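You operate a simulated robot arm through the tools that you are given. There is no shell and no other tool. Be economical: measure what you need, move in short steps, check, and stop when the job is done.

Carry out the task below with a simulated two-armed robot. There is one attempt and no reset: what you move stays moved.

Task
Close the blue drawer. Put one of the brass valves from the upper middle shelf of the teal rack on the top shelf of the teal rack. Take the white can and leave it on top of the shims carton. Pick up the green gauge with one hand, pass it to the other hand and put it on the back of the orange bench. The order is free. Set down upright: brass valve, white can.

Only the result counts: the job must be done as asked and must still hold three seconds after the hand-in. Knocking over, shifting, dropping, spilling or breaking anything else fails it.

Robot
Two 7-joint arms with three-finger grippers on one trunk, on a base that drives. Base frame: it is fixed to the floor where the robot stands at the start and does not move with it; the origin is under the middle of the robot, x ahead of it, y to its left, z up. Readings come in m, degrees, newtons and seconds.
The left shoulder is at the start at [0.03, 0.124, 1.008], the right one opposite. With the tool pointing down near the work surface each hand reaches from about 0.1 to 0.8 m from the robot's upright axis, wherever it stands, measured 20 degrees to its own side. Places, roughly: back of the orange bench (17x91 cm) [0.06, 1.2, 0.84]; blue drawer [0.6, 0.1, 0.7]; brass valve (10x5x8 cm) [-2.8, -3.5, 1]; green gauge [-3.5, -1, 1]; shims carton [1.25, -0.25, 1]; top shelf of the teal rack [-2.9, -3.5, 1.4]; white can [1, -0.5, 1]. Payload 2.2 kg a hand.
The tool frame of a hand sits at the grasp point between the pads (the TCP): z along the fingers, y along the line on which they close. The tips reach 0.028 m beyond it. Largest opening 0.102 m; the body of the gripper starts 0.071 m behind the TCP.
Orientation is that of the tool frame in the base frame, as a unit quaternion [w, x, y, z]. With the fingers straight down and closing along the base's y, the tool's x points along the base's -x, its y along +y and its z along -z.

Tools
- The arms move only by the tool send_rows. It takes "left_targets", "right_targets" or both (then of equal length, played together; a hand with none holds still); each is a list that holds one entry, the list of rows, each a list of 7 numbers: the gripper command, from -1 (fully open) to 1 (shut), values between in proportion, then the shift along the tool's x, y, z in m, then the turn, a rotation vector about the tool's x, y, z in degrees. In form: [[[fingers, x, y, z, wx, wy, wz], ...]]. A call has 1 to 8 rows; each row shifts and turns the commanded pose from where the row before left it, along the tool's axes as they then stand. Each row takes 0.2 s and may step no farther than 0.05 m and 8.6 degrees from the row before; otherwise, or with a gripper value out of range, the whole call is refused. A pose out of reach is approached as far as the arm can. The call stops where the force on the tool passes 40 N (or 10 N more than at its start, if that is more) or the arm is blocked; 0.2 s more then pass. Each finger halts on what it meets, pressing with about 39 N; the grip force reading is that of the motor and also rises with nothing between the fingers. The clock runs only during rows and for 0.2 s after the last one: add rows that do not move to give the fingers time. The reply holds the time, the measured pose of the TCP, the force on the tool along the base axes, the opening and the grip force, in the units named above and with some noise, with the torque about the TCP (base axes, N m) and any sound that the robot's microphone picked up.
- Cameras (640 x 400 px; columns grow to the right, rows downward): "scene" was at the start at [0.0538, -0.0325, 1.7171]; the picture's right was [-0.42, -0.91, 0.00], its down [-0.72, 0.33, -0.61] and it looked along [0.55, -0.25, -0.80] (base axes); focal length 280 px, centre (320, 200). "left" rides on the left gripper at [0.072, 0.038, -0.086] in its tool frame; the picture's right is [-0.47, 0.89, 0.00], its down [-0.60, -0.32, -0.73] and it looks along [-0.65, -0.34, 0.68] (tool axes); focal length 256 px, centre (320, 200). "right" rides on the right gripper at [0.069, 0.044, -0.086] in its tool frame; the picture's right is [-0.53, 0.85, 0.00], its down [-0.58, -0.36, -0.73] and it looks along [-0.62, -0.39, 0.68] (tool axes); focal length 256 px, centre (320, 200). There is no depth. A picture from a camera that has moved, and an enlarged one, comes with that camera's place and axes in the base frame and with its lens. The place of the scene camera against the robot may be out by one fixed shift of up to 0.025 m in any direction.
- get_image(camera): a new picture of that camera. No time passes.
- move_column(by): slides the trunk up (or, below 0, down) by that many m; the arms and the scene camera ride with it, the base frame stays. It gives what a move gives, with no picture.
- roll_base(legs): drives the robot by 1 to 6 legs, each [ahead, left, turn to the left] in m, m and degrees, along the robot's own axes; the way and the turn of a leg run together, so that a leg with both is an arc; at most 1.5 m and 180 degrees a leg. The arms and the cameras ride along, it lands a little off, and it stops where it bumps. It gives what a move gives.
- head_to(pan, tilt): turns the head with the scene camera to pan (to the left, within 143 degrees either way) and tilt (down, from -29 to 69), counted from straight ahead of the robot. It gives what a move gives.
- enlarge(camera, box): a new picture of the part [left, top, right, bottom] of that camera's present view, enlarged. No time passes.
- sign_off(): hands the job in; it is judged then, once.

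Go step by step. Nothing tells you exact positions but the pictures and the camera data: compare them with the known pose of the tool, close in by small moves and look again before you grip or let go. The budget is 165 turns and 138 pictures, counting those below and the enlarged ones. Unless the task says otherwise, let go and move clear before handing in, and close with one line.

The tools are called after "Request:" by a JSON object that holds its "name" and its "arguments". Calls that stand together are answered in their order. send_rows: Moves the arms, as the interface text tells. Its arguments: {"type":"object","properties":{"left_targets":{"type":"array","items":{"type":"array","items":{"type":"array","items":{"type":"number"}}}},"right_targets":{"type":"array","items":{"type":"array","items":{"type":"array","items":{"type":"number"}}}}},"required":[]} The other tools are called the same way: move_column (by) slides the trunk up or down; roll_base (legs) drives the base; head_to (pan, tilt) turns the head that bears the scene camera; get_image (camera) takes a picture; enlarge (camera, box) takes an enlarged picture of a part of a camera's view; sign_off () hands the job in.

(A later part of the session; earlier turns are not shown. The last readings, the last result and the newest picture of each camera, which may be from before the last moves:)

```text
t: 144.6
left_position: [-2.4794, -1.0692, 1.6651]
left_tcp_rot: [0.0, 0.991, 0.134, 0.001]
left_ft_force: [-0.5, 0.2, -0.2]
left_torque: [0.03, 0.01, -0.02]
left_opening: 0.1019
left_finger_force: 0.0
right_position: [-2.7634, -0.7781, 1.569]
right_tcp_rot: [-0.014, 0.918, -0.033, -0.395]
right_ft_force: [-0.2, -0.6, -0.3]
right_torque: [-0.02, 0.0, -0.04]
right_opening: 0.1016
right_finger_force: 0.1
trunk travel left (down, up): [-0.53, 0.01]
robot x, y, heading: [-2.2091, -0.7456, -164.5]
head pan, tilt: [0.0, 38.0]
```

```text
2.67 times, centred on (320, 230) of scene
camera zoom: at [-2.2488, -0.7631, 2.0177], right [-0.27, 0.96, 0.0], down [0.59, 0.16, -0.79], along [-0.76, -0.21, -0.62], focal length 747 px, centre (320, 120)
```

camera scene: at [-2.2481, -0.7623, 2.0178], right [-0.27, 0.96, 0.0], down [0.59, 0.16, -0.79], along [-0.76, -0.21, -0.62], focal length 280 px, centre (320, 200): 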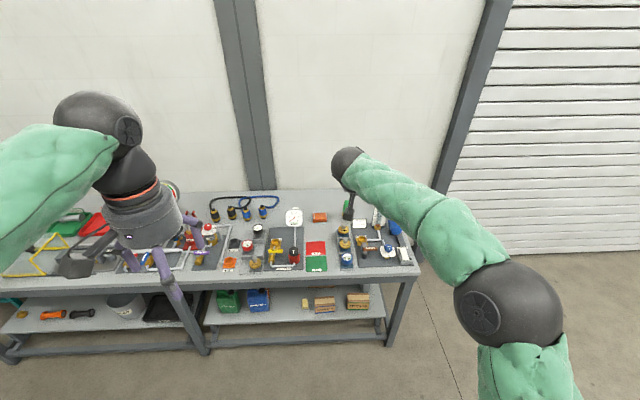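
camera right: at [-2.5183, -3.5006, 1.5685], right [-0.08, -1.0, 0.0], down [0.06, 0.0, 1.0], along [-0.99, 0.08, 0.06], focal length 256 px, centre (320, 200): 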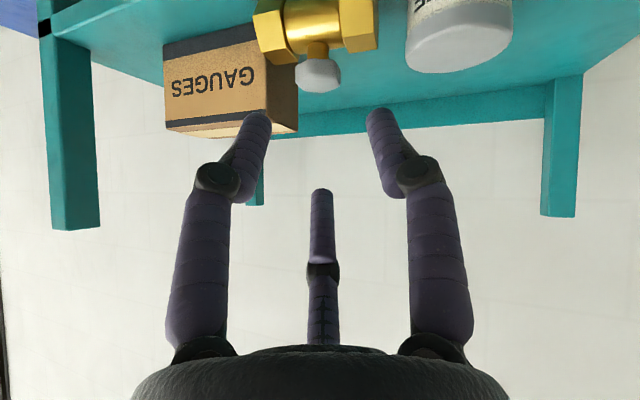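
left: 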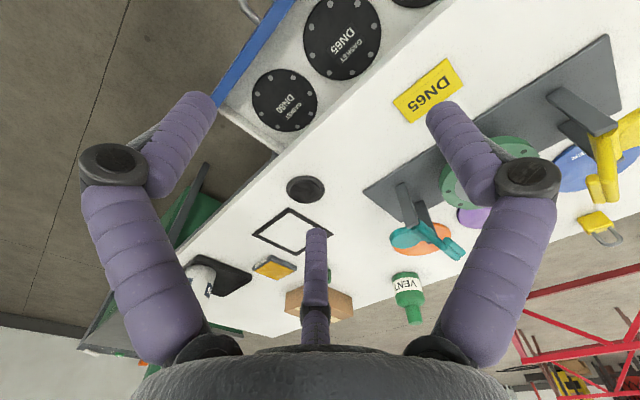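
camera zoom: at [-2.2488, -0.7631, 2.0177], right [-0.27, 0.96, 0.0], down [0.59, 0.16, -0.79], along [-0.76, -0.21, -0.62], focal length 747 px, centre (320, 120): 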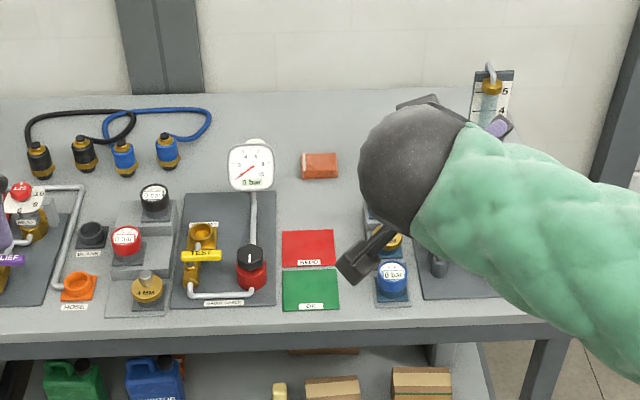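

Request:
{"name": "send_rows", "arguments": {"right_targets": [[[-1, 0, -0.02, 0, 0, 7.8, 0], [-1, 0, -0.03, 0, 0, 7.8, 0], [-1, 0, -0.03, 0, 0, 7.8, 0], [-1, 0, -0.03, 0, 0, 7.8, 0], [-1, 0, -0.03, 0, 0, 7.8, 0], [-1, 0, -0.03, 0, 0, 7.8, 0], [-1, 0, 0, 0, 0, 0, -8], [-1, 0, 0, 0, 0, 0, -8]]]}}

Request:
{"name": "get_image", "arguments": {"camera": "scene"}}

```text
t: 146.4
left_position: [-2.4791, -1.0685, 1.6651]
left_tcp_rot: [0.0, 0.991, 0.134, 0.0]
left_ft_force: [-0.8, -0.3, 0.0]
left_torque: [0.04, 0.01, 0.02]
left_opening: 0.1021
left_finger_force: 0.0
right_position: [-2.7502, -0.6093, 1.568]
right_tcp_rot: [0.001, 0.995, 0.105, 0.001]
right_ft_force: [1.1, 0.7, 0.0]
right_torque: [0.01, 0.01, 0.02]
right_opening: 0.102
right_finger_force: 0.1
trunk travel left (down, up): [-0.53, 0.01]
robot x, y, heading: [-2.2116, -0.7451, -164.7]
head pan, tilt: [0.0, 38.0]
```

```text
47 pictures are left
camera scene: at [-2.2478, -0.7626, 2.0178], right [-0.27, 0.96, 0.0], down [0.59, 0.16, -0.79], along [-0.76, -0.21, -0.62], focal length 280 px, centre (320, 200)
```

scene: 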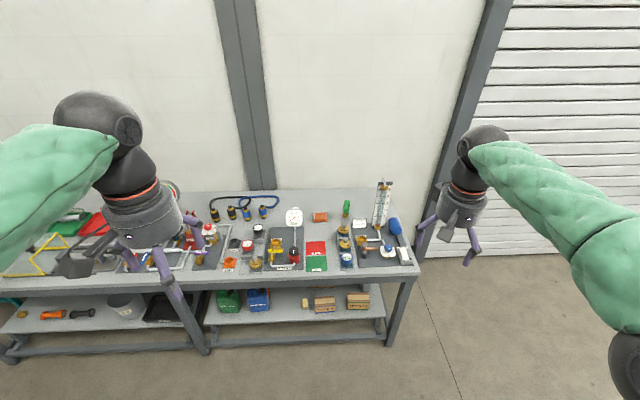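

Request:
{"name": "enlarge", "arguments": {"camera": "scene", "box": [290, 170, 430, 280]}}

```text
3.64 times, centred on (360, 225) of scene
camera zoom: at [-2.2478, -0.7626, 2.0178], right [-0.27, 0.96, 0.0], down [0.59, 0.16, -0.79], along [-0.76, -0.21, -0.62], focal length 1018 px, centre (174, 109)
```

zoom: 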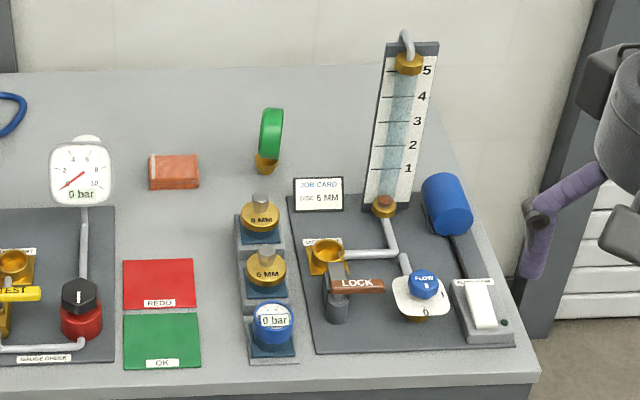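

The green gauge stands edge-on near (-3.54,-0.96): a green dial on a brass base. I'll drive closer and lower the trunk.

Request:
{"name": "roll_base", "arguments": {"legs": [[0.5, 0, 0]]}}

Request:
{"name": "move_column", "arguments": {"by": -0.28}}

Request:
{"name": "get_image", "arguments": {"camera": "scene"}}

Request:
{"name": "get_image", "arguments": {"camera": "right"}}

```text
t: 149.3
left_position: [-2.96, -1.2017, 1.6658]
left_tcp_rot: [0.0, 0.991, 0.134, 0.0]
left_ft_force: [0.2, -0.3, -0.2]
left_torque: [-0.02, 0.01, 0.01]
left_opening: 0.1019
left_finger_force: 0.1
right_position: [-3.2312, -0.7398, 1.5706]
right_tcp_rot: [0.0, 0.995, 0.103, 0.001]
right_ft_force: [0.2, -0.7, 0.2]
right_torque: [-0.03, 0.02, 0.06]
right_opening: 0.102
right_finger_force: 0.0
trunk travel left (down, up): [-0.53, 0.01]
robot x, y, heading: [-2.6904, -0.8761, -164.4]
head pan, tilt: [0.0, 38.0]
```

```text
t: 152.1
left_position: [-2.9594, -1.2023, 1.3841]
left_tcp_rot: [0.001, 0.991, 0.134, 0.001]
left_ft_force: [0.7, -0.1, -0.1]
left_torque: [-0.03, 0.0, 0.03]
left_opening: 0.1017
left_finger_force: 0.0
right_position: [-3.2317, -0.7417, 1.2887]
right_tcp_rot: [0.0, 0.995, 0.103, 0.001]
right_ft_force: [0.0, 0.4, 0.2]
right_torque: [0.03, 0.0, -0.02]
right_opening: 0.1023
right_finger_force: 0.0
trunk travel left (down, up): [-0.25, 0.29]
robot x, y, heading: [-2.6931, -0.876, -164.3]
head pan, tilt: [0.0, 38.0]
```

```text
45 pictures are left
camera scene: at [-2.7297, -0.8956, 1.7379], right [-0.27, 0.96, 0.0], down [0.59, 0.16, -0.79], along [-0.76, -0.21, -0.62], focal length 280 px, centre (320, 200)
```

scene: 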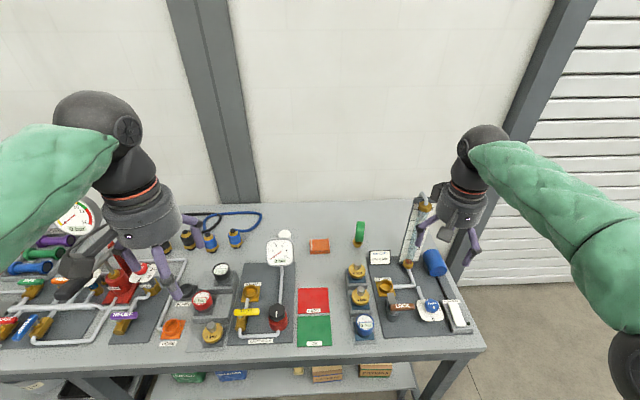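

```text
44 pictures are left
camera right: at [-3.1556, -0.7711, 1.3742], right [-0.35, -0.94, 0.0], down [-0.64, 0.24, 0.73], along [-0.68, 0.26, -0.68], focal length 256 px, centre (320, 200)
```

right: 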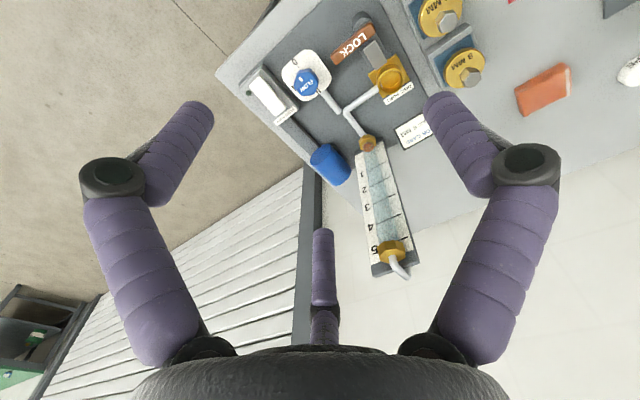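

Request:
{"name": "send_rows", "arguments": {"right_targets": [[[-1, 0, 0.045, 0, 0, 0, 0], [-1, 0, 0.045, 0, 0, 0, 0], [-1, 0, 0.035, 0, 0, 0, 0], [-1, 0, 0, 0, 0, 0, -8], [-1, 0, 0, 0, 0, 0, -8], [-1, 0, 0, 0, 0, 0, -8], [-1, 0, 0, 0, 0, 0, -8], [-1, 0, 0, 0, 0, 0, -3.5]]]}}

Request:
{"name": "get_image", "arguments": {"camera": "right"}}

```text
t: 153.9
left_position: [-2.961, -1.2017, 1.3842]
left_tcp_rot: [-0.001, 0.991, 0.135, 0.001]
left_ft_force: [-0.4, 0.6, -0.4]
left_torque: [-0.01, 0.01, 0.02]
left_opening: 0.1021
left_finger_force: 0.1
right_position: [-3.2061, -0.8638, 1.2896]
right_tcp_rot: [0.001, 0.915, 0.404, 0.001]
right_ft_force: [0.5, -0.2, -0.9]
right_torque: [-0.01, 0.03, 0.02]
right_opening: 0.1019
right_finger_force: 0.0
trunk travel left (down, up): [-0.25, 0.29]
robot x, y, heading: [-2.6901, -0.8789, -164.6]
head pan, tilt: [0.0, 38.0]
```

```text
43 pictures are left
camera right: at [-3.1277, -0.8434, 1.3742], right [0.26, -0.97, 0.0], down [-0.66, -0.18, 0.73], along [-0.7, -0.19, -0.68], focal length 256 px, centre (320, 200)
```

right: 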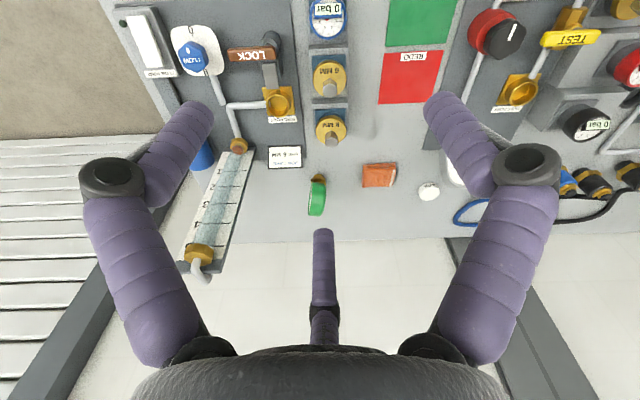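

Request:
{"name": "send_rows", "arguments": {"right_targets": [[[-1, 0, 0, 0, 3.98, -6.38, 0], [-1, 0, 0, 0, 3.98, -6.38, 0], [-1, 0, 0, 0, 3.98, -6.38, 0], [-1, 0, 0, 0, 3.98, -6.38, 0], [-1, -0.0282, -0.0176, 0.035, 0, 0, 0], [-1, -0.0282, -0.0176, 0.035, 0, 0, 0], [-1, -0.0282, -0.0176, 0.035, 0, 0, 0], [-1, -0.0282, -0.0176, 0.035, 0, 0, 0]]]}}

Request:
{"name": "get_image", "arguments": {"camera": "right"}}

Request:
{"name": "get_image", "arguments": {"camera": "scene"}}

```text
t: 155.7
left_position: [-2.9618, -1.2037, 1.3854]
left_tcp_rot: [0.0, 0.991, 0.134, 0.001]
left_ft_force: [-1.0, -1.1, -0.3]
left_torque: [0.05, -0.07, 0.0]
left_opening: 0.102
left_finger_force: 0.0
right_position: [-3.3865, -0.9119, 1.233]
right_tcp_rot: [-0.037, 0.885, 0.387, -0.255]
right_ft_force: [-0.3, -0.4, 0.2]
right_torque: [-0.02, -0.05, 0.04]
right_opening: 0.1017
right_finger_force: 0.0
trunk travel left (down, up): [-0.25, 0.29]
robot x, y, heading: [-2.6917, -0.8803, -164.5]
head pan, tilt: [0.0, 38.0]
```

```text
42 pictures are left
camera right: at [-3.2775, -0.8839, 1.2657], right [0.26, -0.97, 0.0], down [-0.22, -0.06, 0.97], along [-0.94, -0.25, -0.23], focal length 256 px, centre (320, 200)
```

right: 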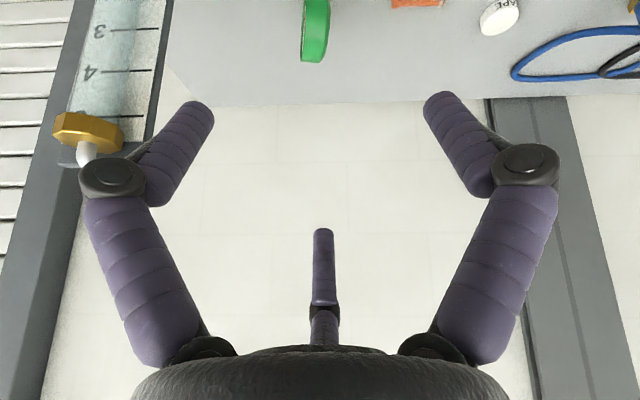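

```text
41 pictures are left
camera scene: at [-2.732, -0.8965, 1.7377], right [-0.27, 0.96, 0.0], down [0.59, 0.16, -0.79], along [-0.76, -0.21, -0.62], focal length 280 px, centre (320, 200)
```

scene: 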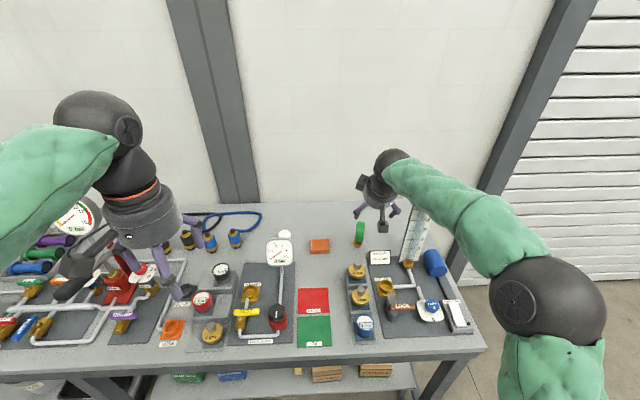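

The gauge is farther than it first looked (about 0.89 m ahead of the axis, bench z≈0.85). I'll creep closer, watching for bumps.

Request:
{"name": "roll_base", "arguments": {"legs": [[0.05, 0.02, 0]]}}

Request:
{"name": "roll_base", "arguments": {"legs": [[0.05, 0, 0]]}}

Request:
{"name": "get_image", "arguments": {"camera": "scene"}}

Request:
{"name": "get_image", "arguments": {"camera": "right"}}

```text
t: 156.7
left_position: [-3.0053, -1.236, 1.3833]
left_tcp_rot: [-0.001, 0.991, 0.134, 0.001]
left_ft_force: [-0.9, -1.1, 0.0]
left_torque: [0.02, -0.12, 0.01]
left_opening: 0.102
left_finger_force: 0.0
right_position: [-3.4293, -0.9456, 1.2311]
right_tcp_rot: [-0.037, 0.885, 0.388, -0.254]
right_ft_force: [-1.6, -1.0, -1.1]
right_torque: [0.05, -0.05, -0.02]
right_opening: 0.1021
right_finger_force: 0.1
trunk travel left (down, up): [-0.25, 0.29]
robot x, y, heading: [-2.7346, -0.9124, -164.6]
head pan, tilt: [0.0, 38.0]
```

```text
t: 157.6
left_position: [-3.0551, -1.2478, 1.3837]
left_tcp_rot: [-0.001, 0.991, 0.134, 0.002]
left_ft_force: [-0.7, -0.3, -0.6]
left_torque: [0.02, -0.07, -0.01]
left_opening: 0.1019
left_finger_force: 0.1
right_position: [-3.4776, -0.9572, 1.2326]
right_tcp_rot: [-0.038, 0.886, 0.388, -0.253]
right_ft_force: [-0.2, -0.2, -0.4]
right_torque: [0.06, -0.01, -0.01]
right_opening: 0.1018
right_finger_force: 0.1
trunk travel left (down, up): [-0.25, 0.29]
robot x, y, heading: [-2.7849, -0.9278, -164.5]
head pan, tilt: [0.0, 38.0]
```

```text
40 pictures are left
camera scene: at [-2.8234, -0.9423, 1.7377], right [-0.27, 0.96, 0.0], down [0.59, 0.16, -0.79], along [-0.76, -0.21, -0.62], focal length 280 px, centre (320, 200)
```

scene: 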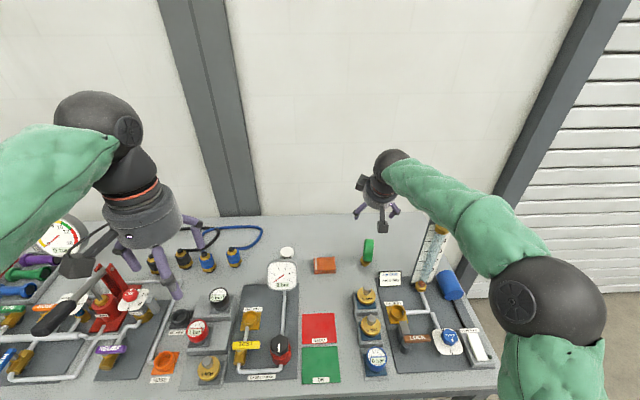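

```text
39 pictures are left
camera right: at [-3.3679, -0.9301, 1.265], right [0.26, -0.97, 0.0], down [-0.22, -0.06, 0.97], along [-0.94, -0.26, -0.23], focal length 256 px, centre (320, 200)
```

right: 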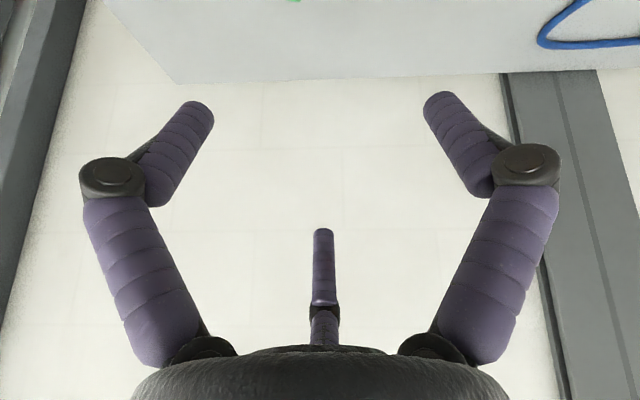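

The gauge top is at about z 0.956, h 3.744 ahead along the bench normal. I'll descend toward it along the tilted tool axis.

Request:
{"name": "send_rows", "arguments": {"right_targets": [[[-1, 0.0048, -0.0041, 0.0405, 0, 0, 0], [-1, 0.0048, -0.0041, 0.0405, 0, 0, 0], [-1, 0.0048, -0.0041, 0.0405, 0, 0, 0], [-1, 0.0048, -0.0041, 0.0405, 0, 0, 0], [-1, 0.0048, -0.0041, 0.0405, 0, 0, 0], [-1, 0, 0, 0, 0, 0, 0]]]}}

Request:
{"name": "get_image", "arguments": {"camera": "right"}}

Request:
{"name": "enlarge", "arguments": {"camera": "scene", "box": [290, 190, 450, 310]}}

```text
t: 159.0
left_position: [-3.0518, -1.2468, 1.385]
left_tcp_rot: [0.0, 0.991, 0.134, 0.001]
left_ft_force: [-0.8, -0.4, 0.2]
left_torque: [-0.01, -0.01, 0.01]
left_opening: 0.102
left_finger_force: 0.1
right_position: [-3.5738, -0.9545, 1.0533]
right_tcp_rot: [-0.038, 0.885, 0.388, -0.255]
right_ft_force: [1.1, 0.7, 0.6]
right_torque: [0.03, 0.02, 0.0]
right_opening: 0.1018
right_finger_force: 0.0
trunk travel left (down, up): [-0.25, 0.29]
robot x, y, heading: [-2.7828, -0.9244, -164.6]
head pan, tilt: [0.0, 38.0]
```

```text
38 pictures are left
camera right: at [-3.463, -0.9254, 1.0863], right [0.26, -0.97, 0.0], down [-0.22, -0.06, 0.97], along [-0.94, -0.26, -0.23], focal length 256 px, centre (320, 200)
```

right: 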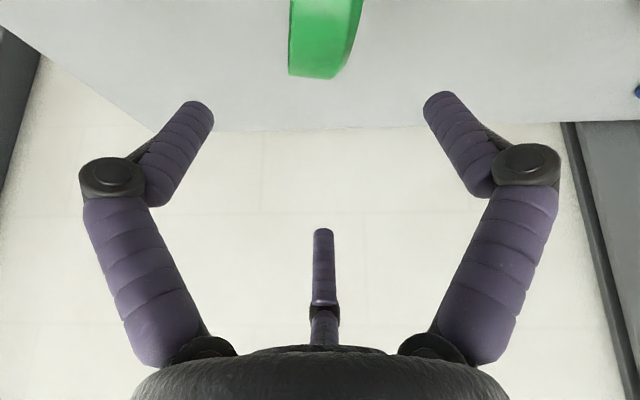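

```text
3.33 times, centred on (370, 250) of scene
camera zoom: at [-2.8195, -0.9413, 1.7379], right [-0.27, 0.96, 0.0], down [0.59, 0.16, -0.79], along [-0.76, -0.21, -0.62], focal length 934 px, centre (153, 33)
```

zoom: 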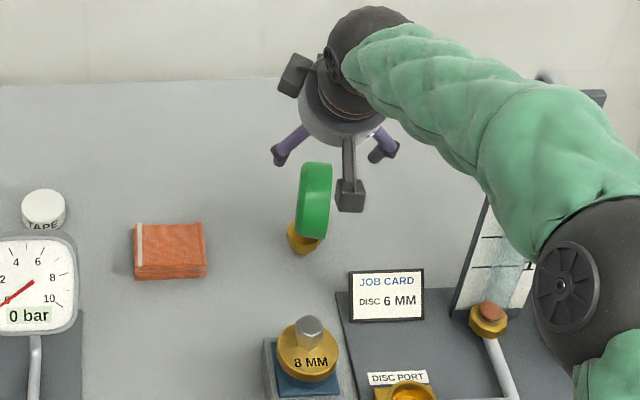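

Request:
{"name": "send_rows", "arguments": {"right_targets": [[[-1, 0.0048, 0.003, 0.03, 0, 0, 0], [-1, 0.0047, 0.0029, 0.03, 0, 0, 0], [-1, 0, 0, 0.025, 0, 0, 0], [-1, 0, 0, 0, 0, 0, 0]]]}}

Request:
{"name": "get_image", "arguments": {"camera": "right"}}

Request:
{"name": "enlarge", "arguments": {"camera": "scene", "box": [310, 200, 430, 290]}}

```text
t: 160.0
left_position: [-3.0508, -1.2485, 1.3842]
left_tcp_rot: [-0.001, 0.991, 0.133, 0.001]
left_ft_force: [-0.4, -0.3, -0.4]
left_torque: [-0.06, 0.02, -0.02]
left_opening: 0.102
left_finger_force: 0.1
right_position: [-3.6041, -0.9618, 0.9728]
right_tcp_rot: [-0.037, 0.885, 0.388, -0.255]
right_ft_force: [-0.4, 0.7, 0.3]
right_torque: [0.0, -0.02, -0.01]
right_opening: 0.1022
right_finger_force: 0.1
trunk travel left (down, up): [-0.25, 0.29]
robot x, y, heading: [-2.7825, -0.9214, -164.7]
head pan, tilt: [0.0, 38.0]
```

```text
36 pictures are left
camera right: at [-3.4946, -0.9336, 1.0061], right [0.26, -0.97, 0.0], down [-0.22, -0.06, 0.97], along [-0.94, -0.26, -0.23], focal length 256 px, centre (320, 200)
```

right: 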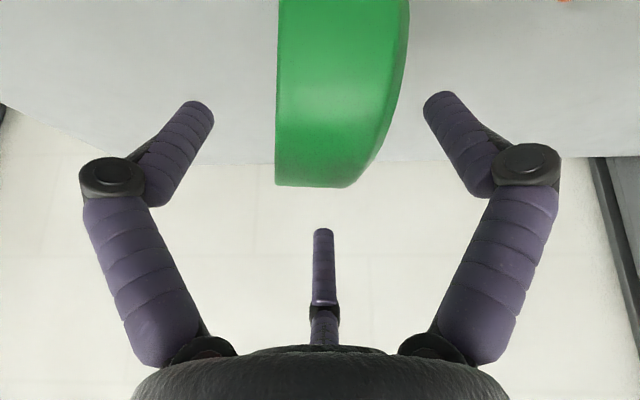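

```text
4.44 times, centred on (370, 245) of scene
camera zoom: at [-2.8196, -0.9411, 1.7378], right [-0.27, 0.96, 0.0], down [0.59, 0.16, -0.79], along [-0.76, -0.21, -0.62], focal length 1245 px, centre (98, 0)
```

zoom: 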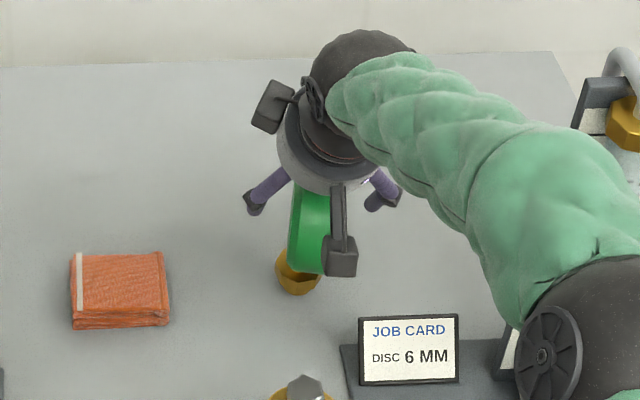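

Request:
{"name": "send_rows", "arguments": {"right_targets": [[[-1, -0.0016, 0.0025, 0.02, 0, 0, 0], [-1, 0, 0, 0.015, 0, 0, 0], [-0.5, 0, 0, 0, 0, 0, 0], [0, 0, 0, 0, 0, 0, 0], [0, 0, 0, 0, 0, 0, 0]]]}}

Request:
{"name": "get_image", "arguments": {"camera": "right"}}

```text
t: 161.2
left_position: [-3.0517, -1.248, 1.385]
left_tcp_rot: [-0.001, 0.991, 0.135, 0.001]
left_ft_force: [0.4, -0.7, 0.3]
left_torque: [0.02, 0.0, 0.03]
left_opening: 0.1019
left_finger_force: 0.1
right_position: [-3.6202, -0.9701, 0.9407]
right_tcp_rot: [-0.037, 0.885, 0.389, -0.254]
right_ft_force: [-0.3, 0.4, 0.2]
right_torque: [-0.01, -0.02, 0.02]
right_opening: 0.0511
right_finger_force: 0.4
trunk travel left (down, up): [-0.25, 0.29]
robot x, y, heading: [-2.7776, -0.921, -164.4]
head pan, tilt: [0.0, 38.0]
```

```text
34 pictures are left
camera right: at [-3.5107, -0.9412, 0.9753], right [0.26, -0.97, 0.0], down [-0.22, -0.06, 0.97], along [-0.94, -0.26, -0.23], focal length 256 px, centre (320, 200)
```

right: 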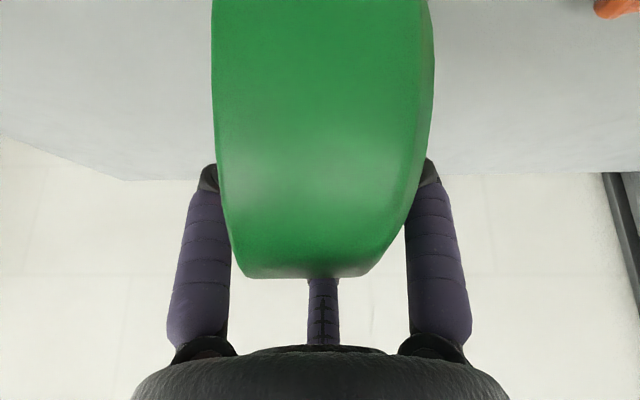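

Request:
{"name": "send_rows", "arguments": {"right_targets": [[[0.3, 0, 0, 0, 0, 0, 0], [0.6, 0, 0, 0, 0, 0, 0], [1, 0, 0, 0, 0, 0, 0], [1, 0, 0, 0, 0, 0, 0]]]}}

Request:
{"name": "send_rows", "arguments": {"right_targets": [[[1, -0.0083, -0.0052, -0.0174, 0, 0, 0], [1, -0.0083, -0.0052, -0.0174, 0, 0, 0], [1, 0, 0, 0, 0, 0, 0]]]}}

Request:
{"name": "get_image", "arguments": {"camera": "right"}}

Request:
{"name": "enlarge", "arguments": {"camera": "scene", "box": [310, 190, 430, 290]}}

```text
t: 162.2
left_position: [-3.0521, -1.2478, 1.3843]
left_tcp_rot: [0.001, 0.991, 0.134, 0.0]
left_ft_force: [0.3, 0.4, 0.2]
left_torque: [-0.01, 0.02, 0.01]
left_opening: 0.102
left_finger_force: 0.0
right_position: [-3.6214, -0.9702, 0.9427]
right_tcp_rot: [-0.037, 0.885, 0.388, -0.254]
right_ft_force: [0.4, 0.6, 0.6]
right_torque: [0.04, 0.01, 0.0]
right_opening: 0.0396
right_finger_force: 39.1
trunk travel left (down, up): [-0.25, 0.29]
robot x, y, heading: [-2.7832, -0.9233, -164.5]
head pan, tilt: [0.0, 38.0]
```

```text
t: 163.0
left_position: [-3.0522, -1.2477, 1.3843]
left_tcp_rot: [0.001, 0.991, 0.134, 0.001]
left_ft_force: [0.1, 0.3, -0.4]
left_torque: [0.02, 0.0, 0.0]
left_opening: 0.1019
left_finger_force: 0.1
right_position: [-3.6206, -0.971, 0.9825]
right_tcp_rot: [-0.037, 0.885, 0.389, -0.254]
right_ft_force: [-0.2, -0.4, -2.1]
right_torque: [-0.01, 0.09, 0.01]
right_opening: 0.0394
right_finger_force: 39.3
trunk travel left (down, up): [-0.25, 0.29]
robot x, y, heading: [-2.7824, -0.9289, -164.6]
head pan, tilt: [0.0, 38.0]
```

```text
33 pictures are left
camera right: at [-3.5106, -0.9417, 1.0151], right [0.26, -0.97, 0.0], down [-0.22, -0.06, 0.97], along [-0.94, -0.26, -0.23], focal length 256 px, centre (320, 200)
```

right: 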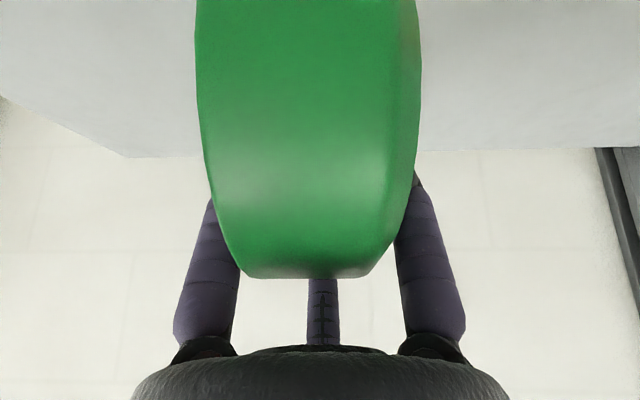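

```text
4.00 times, centred on (370, 240) of scene
camera zoom: at [-2.821, -0.9414, 1.7377], right [-0.27, 0.96, 0.0], down [0.59, 0.16, -0.79], along [-0.76, -0.21, -0.62], focal length 1120 px, centre (120, 40)
```

zoom: 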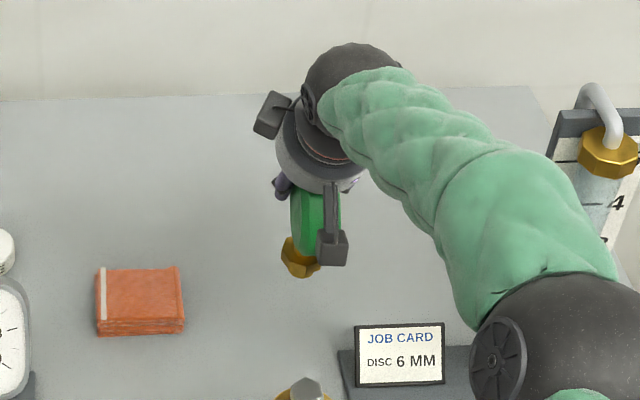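

The gauge is held firmly (opening 39 mm, its dial thickness). I'll lift it clear and back away from the bench.

Request:
{"name": "send_rows", "arguments": {"right_targets": [[[1, -0.0166, -0.0104, -0.0348, 0, 0, 0], [1, -0.0166, -0.0104, -0.0348, 0, 0, 0], [1, -0.0166, -0.0104, -0.0348, 0, 0, 0], [1, -0.0166, -0.0104, -0.0348, 0, 0, 0], [1, -0.0166, -0.0104, -0.0348, 0, 0, 0], [1, -0.0166, -0.0104, -0.0348, 0, 0, 0]]]}}

Request:
{"name": "roll_base", "arguments": {"legs": [[-0.7, 0, 0]]}}

Request:
{"name": "get_image", "arguments": {"camera": "scene"}}

```text
t: 164.4
left_position: [-3.0515, -1.2481, 1.3844]
left_tcp_rot: [0.0, 0.991, 0.134, 0.001]
left_ft_force: [0.5, 0.0, -0.3]
left_torque: [0.0, 0.02, 0.07]
left_opening: 0.102
left_finger_force: 0.1
right_position: [-3.6179, -0.9704, 1.2214]
right_tcp_rot: [-0.037, 0.885, 0.389, -0.253]
right_ft_force: [-0.4, -0.5, -2.5]
right_torque: [-0.01, 0.1, 0.0]
right_opening: 0.0392
right_finger_force: 39.0
trunk travel left (down, up): [-0.25, 0.29]
robot x, y, heading: [-2.7804, -0.9255, -164.6]
head pan, tilt: [0.0, 38.0]
```

```text
t: 168.2
left_position: [-2.379, -1.0612, 1.3839]
left_tcp_rot: [0.0, 0.991, 0.135, 0.001]
left_ft_force: [1.1, -0.1, -0.1]
left_torque: [0.03, 0.03, -0.01]
left_opening: 0.1018
left_finger_force: 0.0
right_position: [-2.9448, -0.7844, 1.2234]
right_tcp_rot: [-0.037, 0.884, 0.391, -0.254]
right_ft_force: [-0.5, 0.1, -2.1]
right_torque: [-0.03, 0.08, -0.02]
right_opening: 0.0391
right_finger_force: 38.2
trunk travel left (down, up): [-0.25, 0.29]
robot x, y, heading: [-2.1094, -0.7373, -164.7]
head pan, tilt: [0.0, 38.0]
```

```text
31 pictures are left
camera scene: at [-2.1481, -0.7546, 1.7378], right [-0.27, 0.96, 0.0], down [0.59, 0.17, -0.79], along [-0.76, -0.21, -0.62], focal length 280 px, centre (320, 200)
```

scene: 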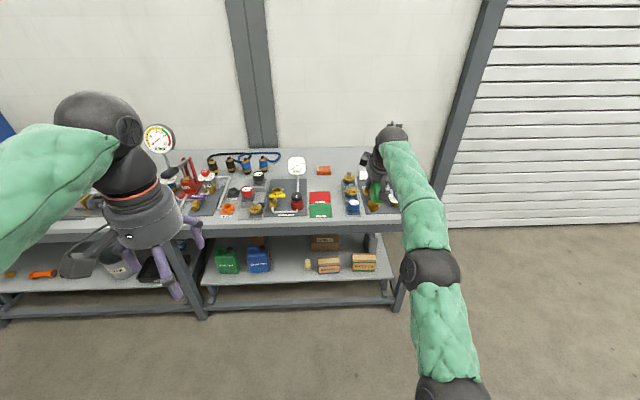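

The gauge is out in the open. For the hand-over I'll turn the right hand so the brass base points to my left, and the left hand can then take the base end-on.

Request:
{"name": "send_rows", "arguments": {"right_targets": [[[1, 0.0332, 0.0208, -0.022, 0, 0, 0], [1, 0.0332, 0.0208, -0.022, 0, 0, 0], [1, 0.0332, 0.0208, -0.022, 0, 0, 0], [1, 0.0332, 0.0208, -0.022, 0, 0, 0], [1, 0.0332, 0.0208, -0.022, 0, 0, 0], [1, 0.0332, 0.0208, -0.022, 0, 0, 0]]]}}

Request:
{"name": "send_rows", "arguments": {"right_targets": [[[1, 0, 0, 0, -6.06, -3.79, 4.02], [1, 0, 0, 0, -6.06, -3.79, 4.02], [1, 0, 0, 0, -6.06, -3.79, 4.02], [1, 0, 0, 0, -6.06, -3.79, 4.02], [1, 0, 0, 0, -6.06, -3.79, 4.02], [1, 0, 0, 0, -6.06, -3.79, 4.02], [1, 0, 0, 0, -6.06, -3.79, 4.02], [1, 0, 0, 0, -6.06, -3.79, 4.02]]]}}

Request:
{"name": "send_rows", "arguments": {"right_targets": [[[1, 0, 0, 0, -6.06, -3.79, 4.02], [1, 0, 0, 0, -6.06, -3.79, 4.02], [1, 0, 0, 0, -6.06, -3.79, 4.02], [1, 0, 0, 0, 0, 0, 0]]]}}

Request:
{"name": "get_image", "arguments": {"camera": "scene"}}

```text
t: 169.6
left_position: [-2.3762, -1.0611, 1.3853]
left_tcp_rot: [0.0, 0.991, 0.136, 0.0]
left_ft_force: [0.5, 0.7, 0.3]
left_torque: [-0.01, 0.04, -0.02]
left_opening: 0.1022
left_finger_force: 0.1
right_position: [-2.6842, -0.7125, 1.2224]
right_tcp_rot: [-0.037, 0.884, 0.39, -0.255]
right_ft_force: [0.3, 0.1, -1.5]
right_torque: [-0.02, 0.08, -0.02]
right_opening: 0.0394
right_finger_force: 39.3
trunk travel left (down, up): [-0.25, 0.29]
robot x, y, heading: [-2.1079, -0.7347, -164.3]
head pan, tilt: [0.0, 38.0]
```

```text
t: 171.4
left_position: [-2.3802, -1.0613, 1.3852]
left_tcp_rot: [0.001, 0.991, 0.134, 0.001]
left_ft_force: [0.5, 0.0, 1.2]
left_torque: [0.02, 0.0, -0.03]
left_opening: 0.102
left_finger_force: 0.1
right_position: [-2.6869, -0.7121, 1.2205]
right_tcp_rot: [0.489, 0.798, 0.203, -0.289]
right_ft_force: [-0.7, -0.7, -1.4]
right_torque: [0.09, 0.09, 0.01]
right_opening: 0.0395
right_finger_force: 39.2
trunk travel left (down, up): [-0.25, 0.29]
robot x, y, heading: [-2.1088, -0.7389, -164.7]
head pan, tilt: [0.0, 38.0]
```

```text
t: 172.4
left_position: [-2.3782, -1.0614, 1.3853]
left_tcp_rot: [0.0, 0.991, 0.135, 0.001]
left_ft_force: [0.4, 0.1, -0.7]
left_torque: [0.01, 0.01, 0.01]
left_opening: 0.1021
left_finger_force: 0.0
right_position: [-2.6854, -0.7128, 1.2205]
right_tcp_rot: [0.654, 0.695, 0.113, -0.278]
right_ft_force: [-0.2, 0.3, -3.1]
right_torque: [0.09, 0.13, -0.02]
right_opening: 0.0391
right_finger_force: 38.4
trunk travel left (down, up): [-0.25, 0.29]
robot x, y, heading: [-2.1122, -0.7349, -164.3]
head pan, tilt: [0.0, 38.0]
```

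```text
30 pictures are left
camera scene: at [-2.148, -0.7548, 1.7378], right [-0.27, 0.96, 0.0], down [0.59, 0.17, -0.79], along [-0.76, -0.21, -0.62], focal length 280 px, centre (320, 200)
```

scene: 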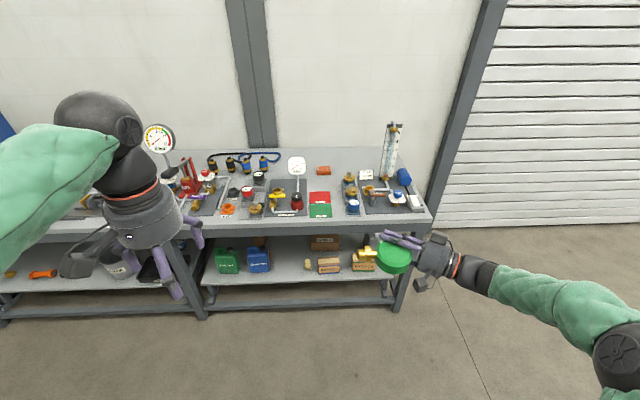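

Request:
{"name": "send_rows", "arguments": {"left_targets": [[[-1, 0, 0, 0, 8.5, 0, 0], [-1, 0, 0, 0, 8.5, 0, 0], [-1, 0, 0, 0, 8.5, 0, 0], [-1, 0, 0, 0, 8.5, 0, 0], [-1, 0, 0, 0, 8.5, 0, 0], [-1, 0, 0, 0, 8.5, 0, 0], [-1, 0, 0, 0, 8.5, 0, 0], [-1, 0, 0, 0, 8.5, 0, 0]]]}}

Request:
{"name": "send_rows", "arguments": {"left_targets": [[[-1, 0, 0, 0, 8.5, 0, 0], [-1, 0, 0, 0, 8.5, 0, 0], [-1, 0, 0, 0, 5, 0, 0], [-1, -0.04, 0.025, 0, 0, 0, 0], [-1, -0.04, 0.025, 0, 0, 0, 0], [-1, -0.04, 0.025, 0, 0, 0, 0], [-1, -0.04, 0.025, 0, 0, 0, 0], [-1, -0.04, 0.025, 0, 0, 0, 0]]]}}

Request:
{"name": "get_image", "arguments": {"camera": "scene"}}

```text
t: 174.2
left_position: [-2.379, -1.0624, 1.3843]
left_tcp_rot: [-0.555, 0.821, 0.113, -0.076]
left_ft_force: [-0.2, 0.1, 0.4]
left_torque: [-0.01, 0.03, 0.01]
left_opening: 0.1019
left_finger_force: 0.0
right_position: [-2.6864, -0.7143, 1.2203]
right_tcp_rot: [0.653, 0.695, 0.114, -0.278]
right_ft_force: [-0.6, -0.1, -1.5]
right_torque: [0.09, 0.13, 0.0]
right_opening: 0.0391
right_finger_force: 39.3
trunk travel left (down, up): [-0.25, 0.29]
robot x, y, heading: [-2.1083, -0.7382, -164.4]
head pan, tilt: [0.0, 38.0]
```

```text
t: 176.0
left_position: [-2.5743, -1.1158, 1.2579]
left_tcp_rot: [-0.7, 0.701, 0.096, -0.095]
left_ft_force: [0.7, -0.2, -0.2]
left_torque: [0.01, -0.02, -0.06]
left_opening: 0.1019
left_finger_force: 0.0
right_position: [-2.6884, -0.7139, 1.2195]
right_tcp_rot: [0.652, 0.696, 0.112, -0.277]
right_ft_force: [-0.6, -0.8, -1.9]
right_torque: [0.09, 0.11, 0.03]
right_opening: 0.0392
right_finger_force: 38.9
trunk travel left (down, up): [-0.25, 0.29]
robot x, y, heading: [-2.1131, -0.7365, -164.6]
head pan, tilt: [0.0, 38.0]
```

```text
29 pictures are left
camera scene: at [-2.1509, -0.7559, 1.7377], right [-0.27, 0.96, 0.0], down [0.59, 0.17, -0.79], along [-0.76, -0.21, -0.62], focal length 280 px, centre (320, 200)
```

scene: 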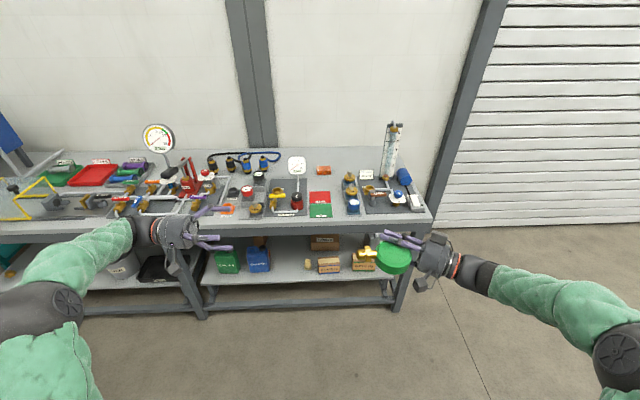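

Request:
{"name": "send_rows", "arguments": {"left_targets": [[[-1, 0.0005, 0.019, 0.04, 0, 0, 0], [-1, 0.0005, 0.019, 0.04, 0, 0, 0], [-1, 0, 0, 0.05, 0, 0, 0], [-1, 0, 0, 0.05, 0, 0, 0], [-1, 0, 0, 0, 0, 0, 0]]]}}

Request:
{"name": "get_image", "arguments": {"camera": "left"}}

Request:
{"name": "enlarge", "arguments": {"camera": "scene", "box": [240, 180, 480, 330]}}

```text
t: 177.2
left_position: [-2.618, -0.9416, 1.2231]
left_tcp_rot: [0.701, -0.7, -0.096, 0.095]
left_ft_force: [0.5, -0.4, 0.6]
left_torque: [-0.02, 0.02, 0.04]
left_opening: 0.1021
left_finger_force: 0.0
right_position: [-2.6871, -0.7142, 1.2201]
right_tcp_rot: [0.653, 0.695, 0.114, -0.277]
right_ft_force: [0.5, -0.3, -1.9]
right_torque: [0.08, 0.1, -0.04]
right_opening: 0.0394
right_finger_force: 39.4
trunk travel left (down, up): [-0.25, 0.29]
robot x, y, heading: [-2.1132, -0.7434, -164.2]
head pan, tilt: [0.0, 38.0]
```

```text
28 pictures are left
camera left: at [-2.5257, -1.0039, 1.1837], right [-0.45, -0.12, -0.89], down [-0.39, -0.87, 0.32], along [-0.81, 0.48, 0.34], focal length 256 px, centre (320, 200)
```

left: 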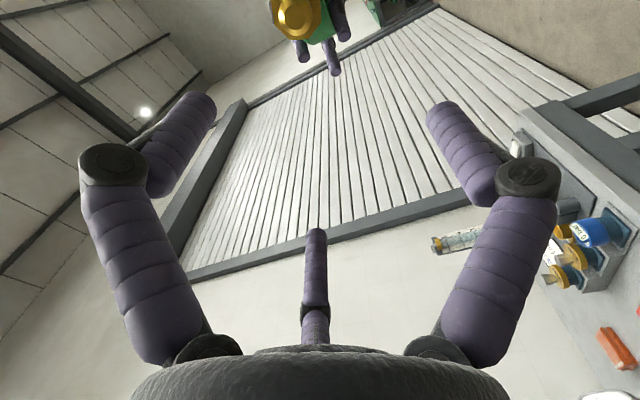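

```text
2.67 times, centred on (360, 255) of scene
camera zoom: at [-2.1485, -0.7555, 1.7378], right [-0.27, 0.96, 0.0], down [0.59, 0.17, -0.79], along [-0.76, -0.21, -0.62], focal length 747 px, centre (213, 53)
```

zoom: 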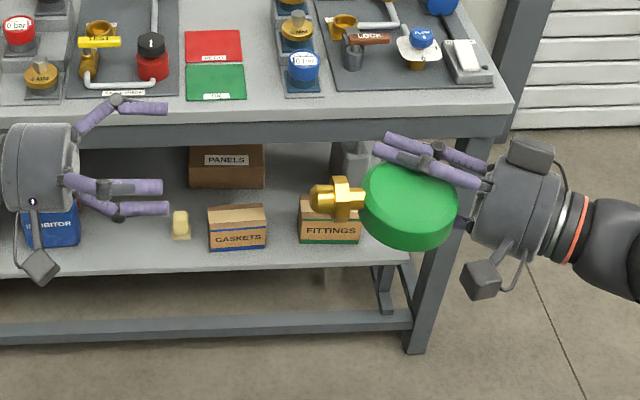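

The gauge sits about 4.7 cm nearer to me than the right hand's axis. Its stem is now in view, so I'll shift the left hand to line up with the stem and approach.

Request:
{"name": "send_rows", "arguments": {"left_targets": [[[-1, 0.04, 0.0026, 0, 0, 0, 0], [-1, 0, 0, 0.04, 0, 0, 0], [-1, 0, 0, 0.04, 0, 0, 0], [-1, 0, 0, 0.02, 0, 0, 0], [-1, 0, 0, 0, 0, 0, 0]]]}}

Request:
{"name": "get_image", "arguments": {"camera": "left"}}

Request:
{"name": "enlarge", "arguments": {"camera": "scene", "box": [260, 200, 460, 325]}}

```text
t: 178.4
left_position: [-2.6063, -0.8339, 1.2181]
left_tcp_rot: [0.701, -0.7, -0.096, 0.095]
left_ft_force: [-0.1, -0.4, -0.2]
left_torque: [0.0, 0.03, 0.01]
left_opening: 0.102
left_finger_force: 0.1
right_position: [-2.6869, -0.714, 1.2205]
right_tcp_rot: [0.653, 0.696, 0.113, -0.278]
right_ft_force: [0.3, 0.4, -1.4]
right_torque: [0.06, 0.09, 0.02]
right_opening: 0.0393
right_finger_force: 39.5
trunk travel left (down, up): [-0.25, 0.29]
robot x, y, heading: [-2.1104, -0.7379, -164.6]
head pan, tilt: [0.0, 38.0]
```

```text
26 pictures are left
camera left: at [-2.5147, -0.8967, 1.1801], right [-0.45, -0.12, -0.89], down [-0.39, -0.87, 0.32], along [-0.81, 0.48, 0.34], focal length 256 px, centre (320, 200)
```

left: 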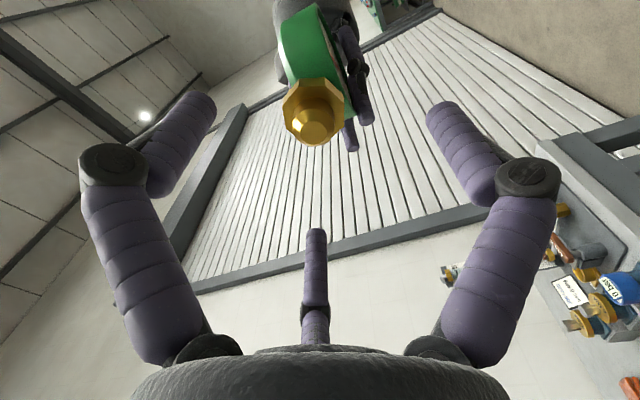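

```text
3.20 times, centred on (360, 262) of scene
camera zoom: at [-2.1482, -0.7549, 1.7378], right [-0.27, 0.96, 0.0], down [0.59, 0.17, -0.79], along [-0.76, -0.21, -0.62], focal length 896 px, centre (192, 0)
```

zoom: 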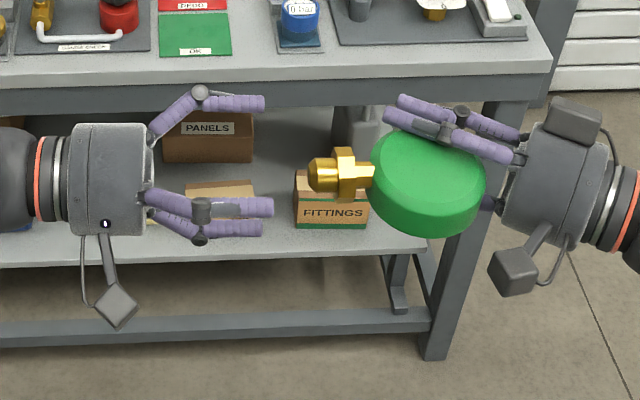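

Request:
{"name": "send_rows", "arguments": {"left_targets": [[[-1, 0.003, -0.002, 0.02, 0, 0, 0], [-1, 0, 0, 0.02, 0, 0, 0], [-1, 0, 0, 0.022, 0, 0, 0], [-0.2, 0, 0, 0, 0, 0, 0], [0, 0, 0, 0, 0, 0, 0], [0, 0, 0, 0, 0, 0, 0]]]}}

Request:
{"name": "enlarge", "arguments": {"camera": "scene", "box": [260, 200, 460, 325]}}

Request:
{"name": "get_image", "arguments": {"camera": "left"}}

```text
t: 179.8
left_position: [-2.6205, -0.774, 1.2206]
left_tcp_rot: [0.701, -0.7, -0.096, 0.095]
left_ft_force: [0.4, 0.7, -0.1]
left_torque: [-0.02, 0.0, -0.01]
left_opening: 0.0508
left_finger_force: 0.0
right_position: [-2.6872, -0.7144, 1.2198]
right_tcp_rot: [0.653, 0.695, 0.114, -0.277]
right_ft_force: [0.4, -0.7, -2.4]
right_torque: [0.06, 0.08, -0.02]
right_opening: 0.0392
right_finger_force: 39.4
trunk travel left (down, up): [-0.25, 0.29]
robot x, y, heading: [-2.1057, -0.7374, -164.5]
head pan, tilt: [0.0, 38.0]
```

```text
3.20 times, centred on (360, 262) of scene
camera zoom: at [-2.1486, -0.7549, 1.7378], right [-0.27, 0.96, 0.0], down [0.59, 0.17, -0.79], along [-0.76, -0.21, -0.62], focal length 896 px, centre (192, 0)
```

zoom: 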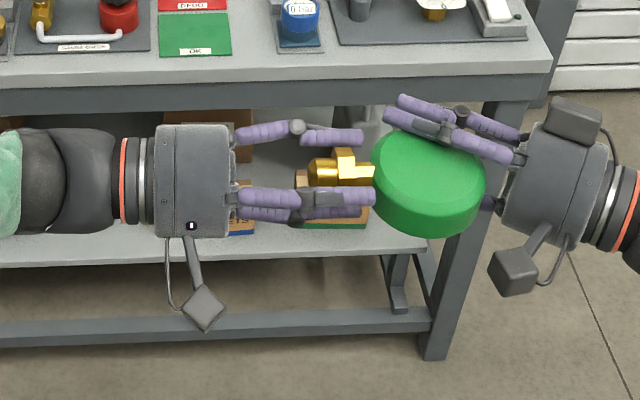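

```text
23 pictures are left
camera left: at [-2.5286, -0.8364, 1.1816], right [-0.45, -0.12, -0.89], down [-0.39, -0.87, 0.32], along [-0.81, 0.48, 0.34], focal length 256 px, centre (320, 200)
```

left: 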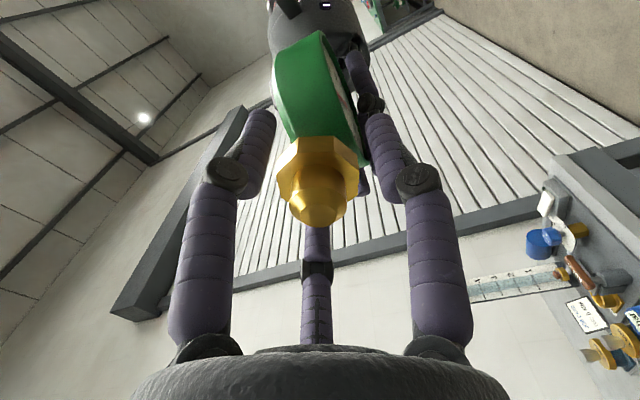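

The stem is centred between the left jaws, so I'll close the left hand.

Request:
{"name": "send_rows", "arguments": {"left_targets": [[[0.4, 0, 0, 0, 0, 0, 0], [1, 0, 0, 0, 0, 0, 0], [1, 0, 0, 0, 0, 0, 0], [1, 0, 0, 0, 0, 0, 0]]]}}

Request:
{"name": "get_image", "arguments": {"camera": "left"}}

```text
t: 180.8
left_position: [-2.6229, -0.7741, 1.2211]
left_tcp_rot: [-0.7, 0.701, 0.097, -0.096]
left_ft_force: [-22.1, -11.1, 4.5]
left_torque: [0.18, 0.21, 0.98]
left_opening: 0.0405
left_finger_force: 38.8
right_position: [-2.6855, -0.7142, 1.2205]
right_tcp_rot: [0.653, 0.696, 0.114, -0.276]
right_ft_force: [24.1, 11.1, -6.0]
right_torque: [0.15, 0.21, 1.19]
right_opening: 0.0397
right_finger_force: 39.3
trunk travel left (down, up): [-0.25, 0.29]
robot x, y, heading: [-2.1117, -0.7395, -164.7]
head pan, tilt: [0.0, 38.0]
```

```text
22 pictures are left
camera left: at [-2.5298, -0.837, 1.1825], right [-0.45, -0.13, -0.89], down [-0.38, -0.87, 0.32], along [-0.81, 0.48, 0.34], focal length 256 px, centre (320, 200)
```

left: 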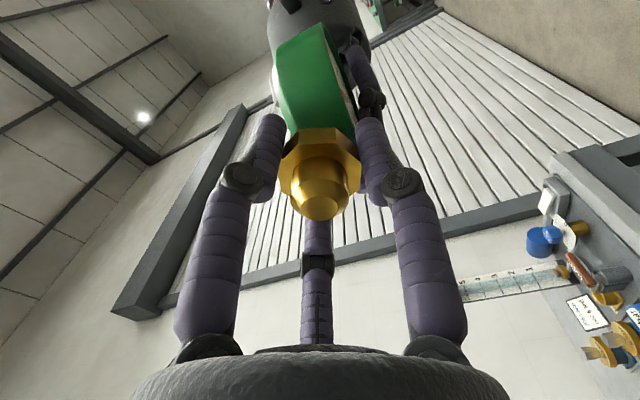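

Both hands hold the gauge, with some internal strain. I'll relieve it by 3 mm, then open the right hand.

Request:
{"name": "send_rows", "arguments": {"left_targets": [[[1, -0.0015, 0, 0, 0, 0, 0], [1, -0.0015, 0, 0, 0, 0, 0], [1, 0, 0, 0, 0, 0, 0]]]}}

Request:
{"name": "send_rows", "arguments": {"right_targets": [[[0, 0, 0, 0, 0, 0, 0], [-0.5, 0, 0, 0, 0, 0, 0], [-1, 0, 0, 0, 0, 0, 0], [-1, 0, 0, 0, 0, 0, 0]]]}}

Request:
{"name": "enlarge", "arguments": {"camera": "scene", "box": [260, 200, 460, 325]}}

```text
t: 181.6
left_position: [-2.6225, -0.7753, 1.2212]
left_tcp_rot: [0.702, -0.7, -0.096, 0.094]
left_ft_force: [-11.0, -10.3, 11.5]
left_torque: [0.44, 0.4, 0.73]
left_opening: 0.0403
left_finger_force: 38.8
right_position: [-2.687, -0.714, 1.2204]
right_tcp_rot: [0.653, 0.696, 0.113, -0.277]
right_ft_force: [11.3, 10.0, -12.3]
right_torque: [0.25, 0.42, 0.7]
right_opening: 0.0394
right_finger_force: 39.0
trunk travel left (down, up): [-0.25, 0.29]
robot x, y, heading: [-2.1101, -0.7378, -164.4]
head pan, tilt: [0.0, 38.0]
```

```text
t: 182.6
left_position: [-2.6234, -0.7738, 1.2199]
left_tcp_rot: [0.701, -0.7, -0.096, 0.094]
left_ft_force: [0.0, 0.0, -0.5]
left_torque: [-0.08, -0.01, 0.0]
left_opening: 0.0402
left_finger_force: 39.1
right_position: [-2.6865, -0.7138, 1.2215]
right_tcp_rot: [0.654, 0.695, 0.113, -0.277]
right_ft_force: [0.6, -0.2, -0.7]
right_torque: [-0.05, 0.0, 0.03]
right_opening: 0.102
right_finger_force: 0.1
trunk travel left (down, up): [-0.25, 0.29]
robot x, y, heading: [-2.113, -0.7352, -164.4]
head pan, tilt: [0.0, 38.0]
```

```text
3.20 times, centred on (360, 262) of scene
camera zoom: at [-2.1487, -0.7546, 1.7378], right [-0.27, 0.96, 0.0], down [0.59, 0.17, -0.79], along [-0.76, -0.21, -0.62], focal length 896 px, centre (192, 0)
```

zoom: 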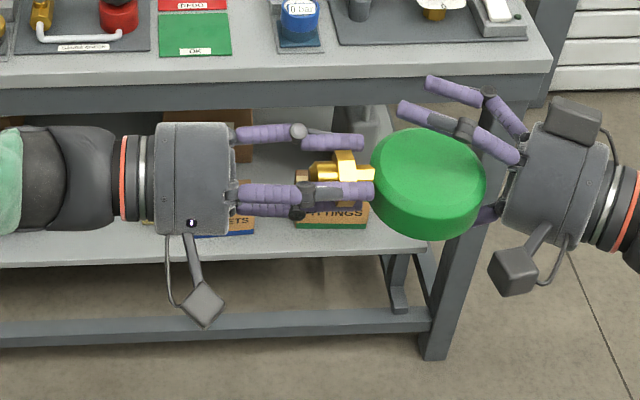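

Request:
{"name": "send_rows", "arguments": {"right_targets": [[[-1, 0, 0, -0.03, 0, 0, 0], [-1, 0, 0, -0.04, 0, 0, 0], [-1, 0, 0, -0.04, 0, 0, 0], [-1, 0, 0, -0.04, 0, 0, 0], [-1, 0, 0, 0, 0, 0, 0]]]}}

Request:
{"name": "enlarge", "arguments": {"camera": "scene", "box": [240, 190, 500, 350]}}

```text
t: 183.8
left_position: [-2.623, -0.7759, 1.22]
left_tcp_rot: [0.701, -0.7, -0.098, 0.095]
left_ft_force: [-0.3, 0.1, -0.4]
left_torque: [-0.05, 0.01, 0.0]
left_opening: 0.04
left_finger_force: 38.6
right_position: [-2.6519, -0.567, 1.2178]
right_tcp_rot: [0.653, 0.695, 0.114, -0.277]
right_ft_force: [-0.5, -1.1, -0.3]
right_torque: [0.02, -0.01, -0.01]
right_opening: 0.1021
right_finger_force: 0.0
trunk travel left (down, up): [-0.25, 0.29]
robot x, y, heading: [-2.1098, -0.7401, -164.2]
head pan, tilt: [0.0, 38.0]
```

```text
2.46 times, centred on (370, 270) of scene
camera zoom: at [-2.1489, -0.7553, 1.7378], right [-0.27, 0.96, 0.0], down [0.59, 0.17, -0.79], along [-0.76, -0.21, -0.62], focal length 690 px, centre (197, 28)
```

zoom: 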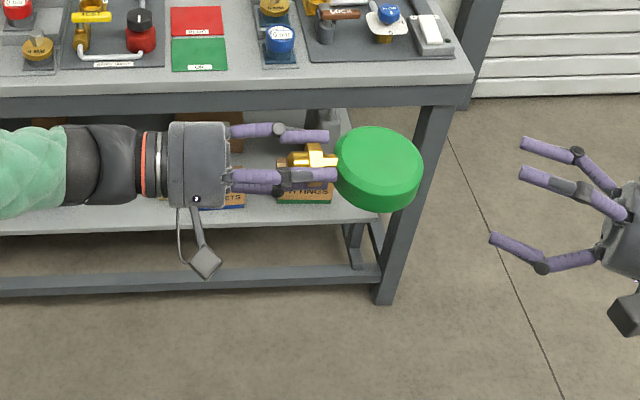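

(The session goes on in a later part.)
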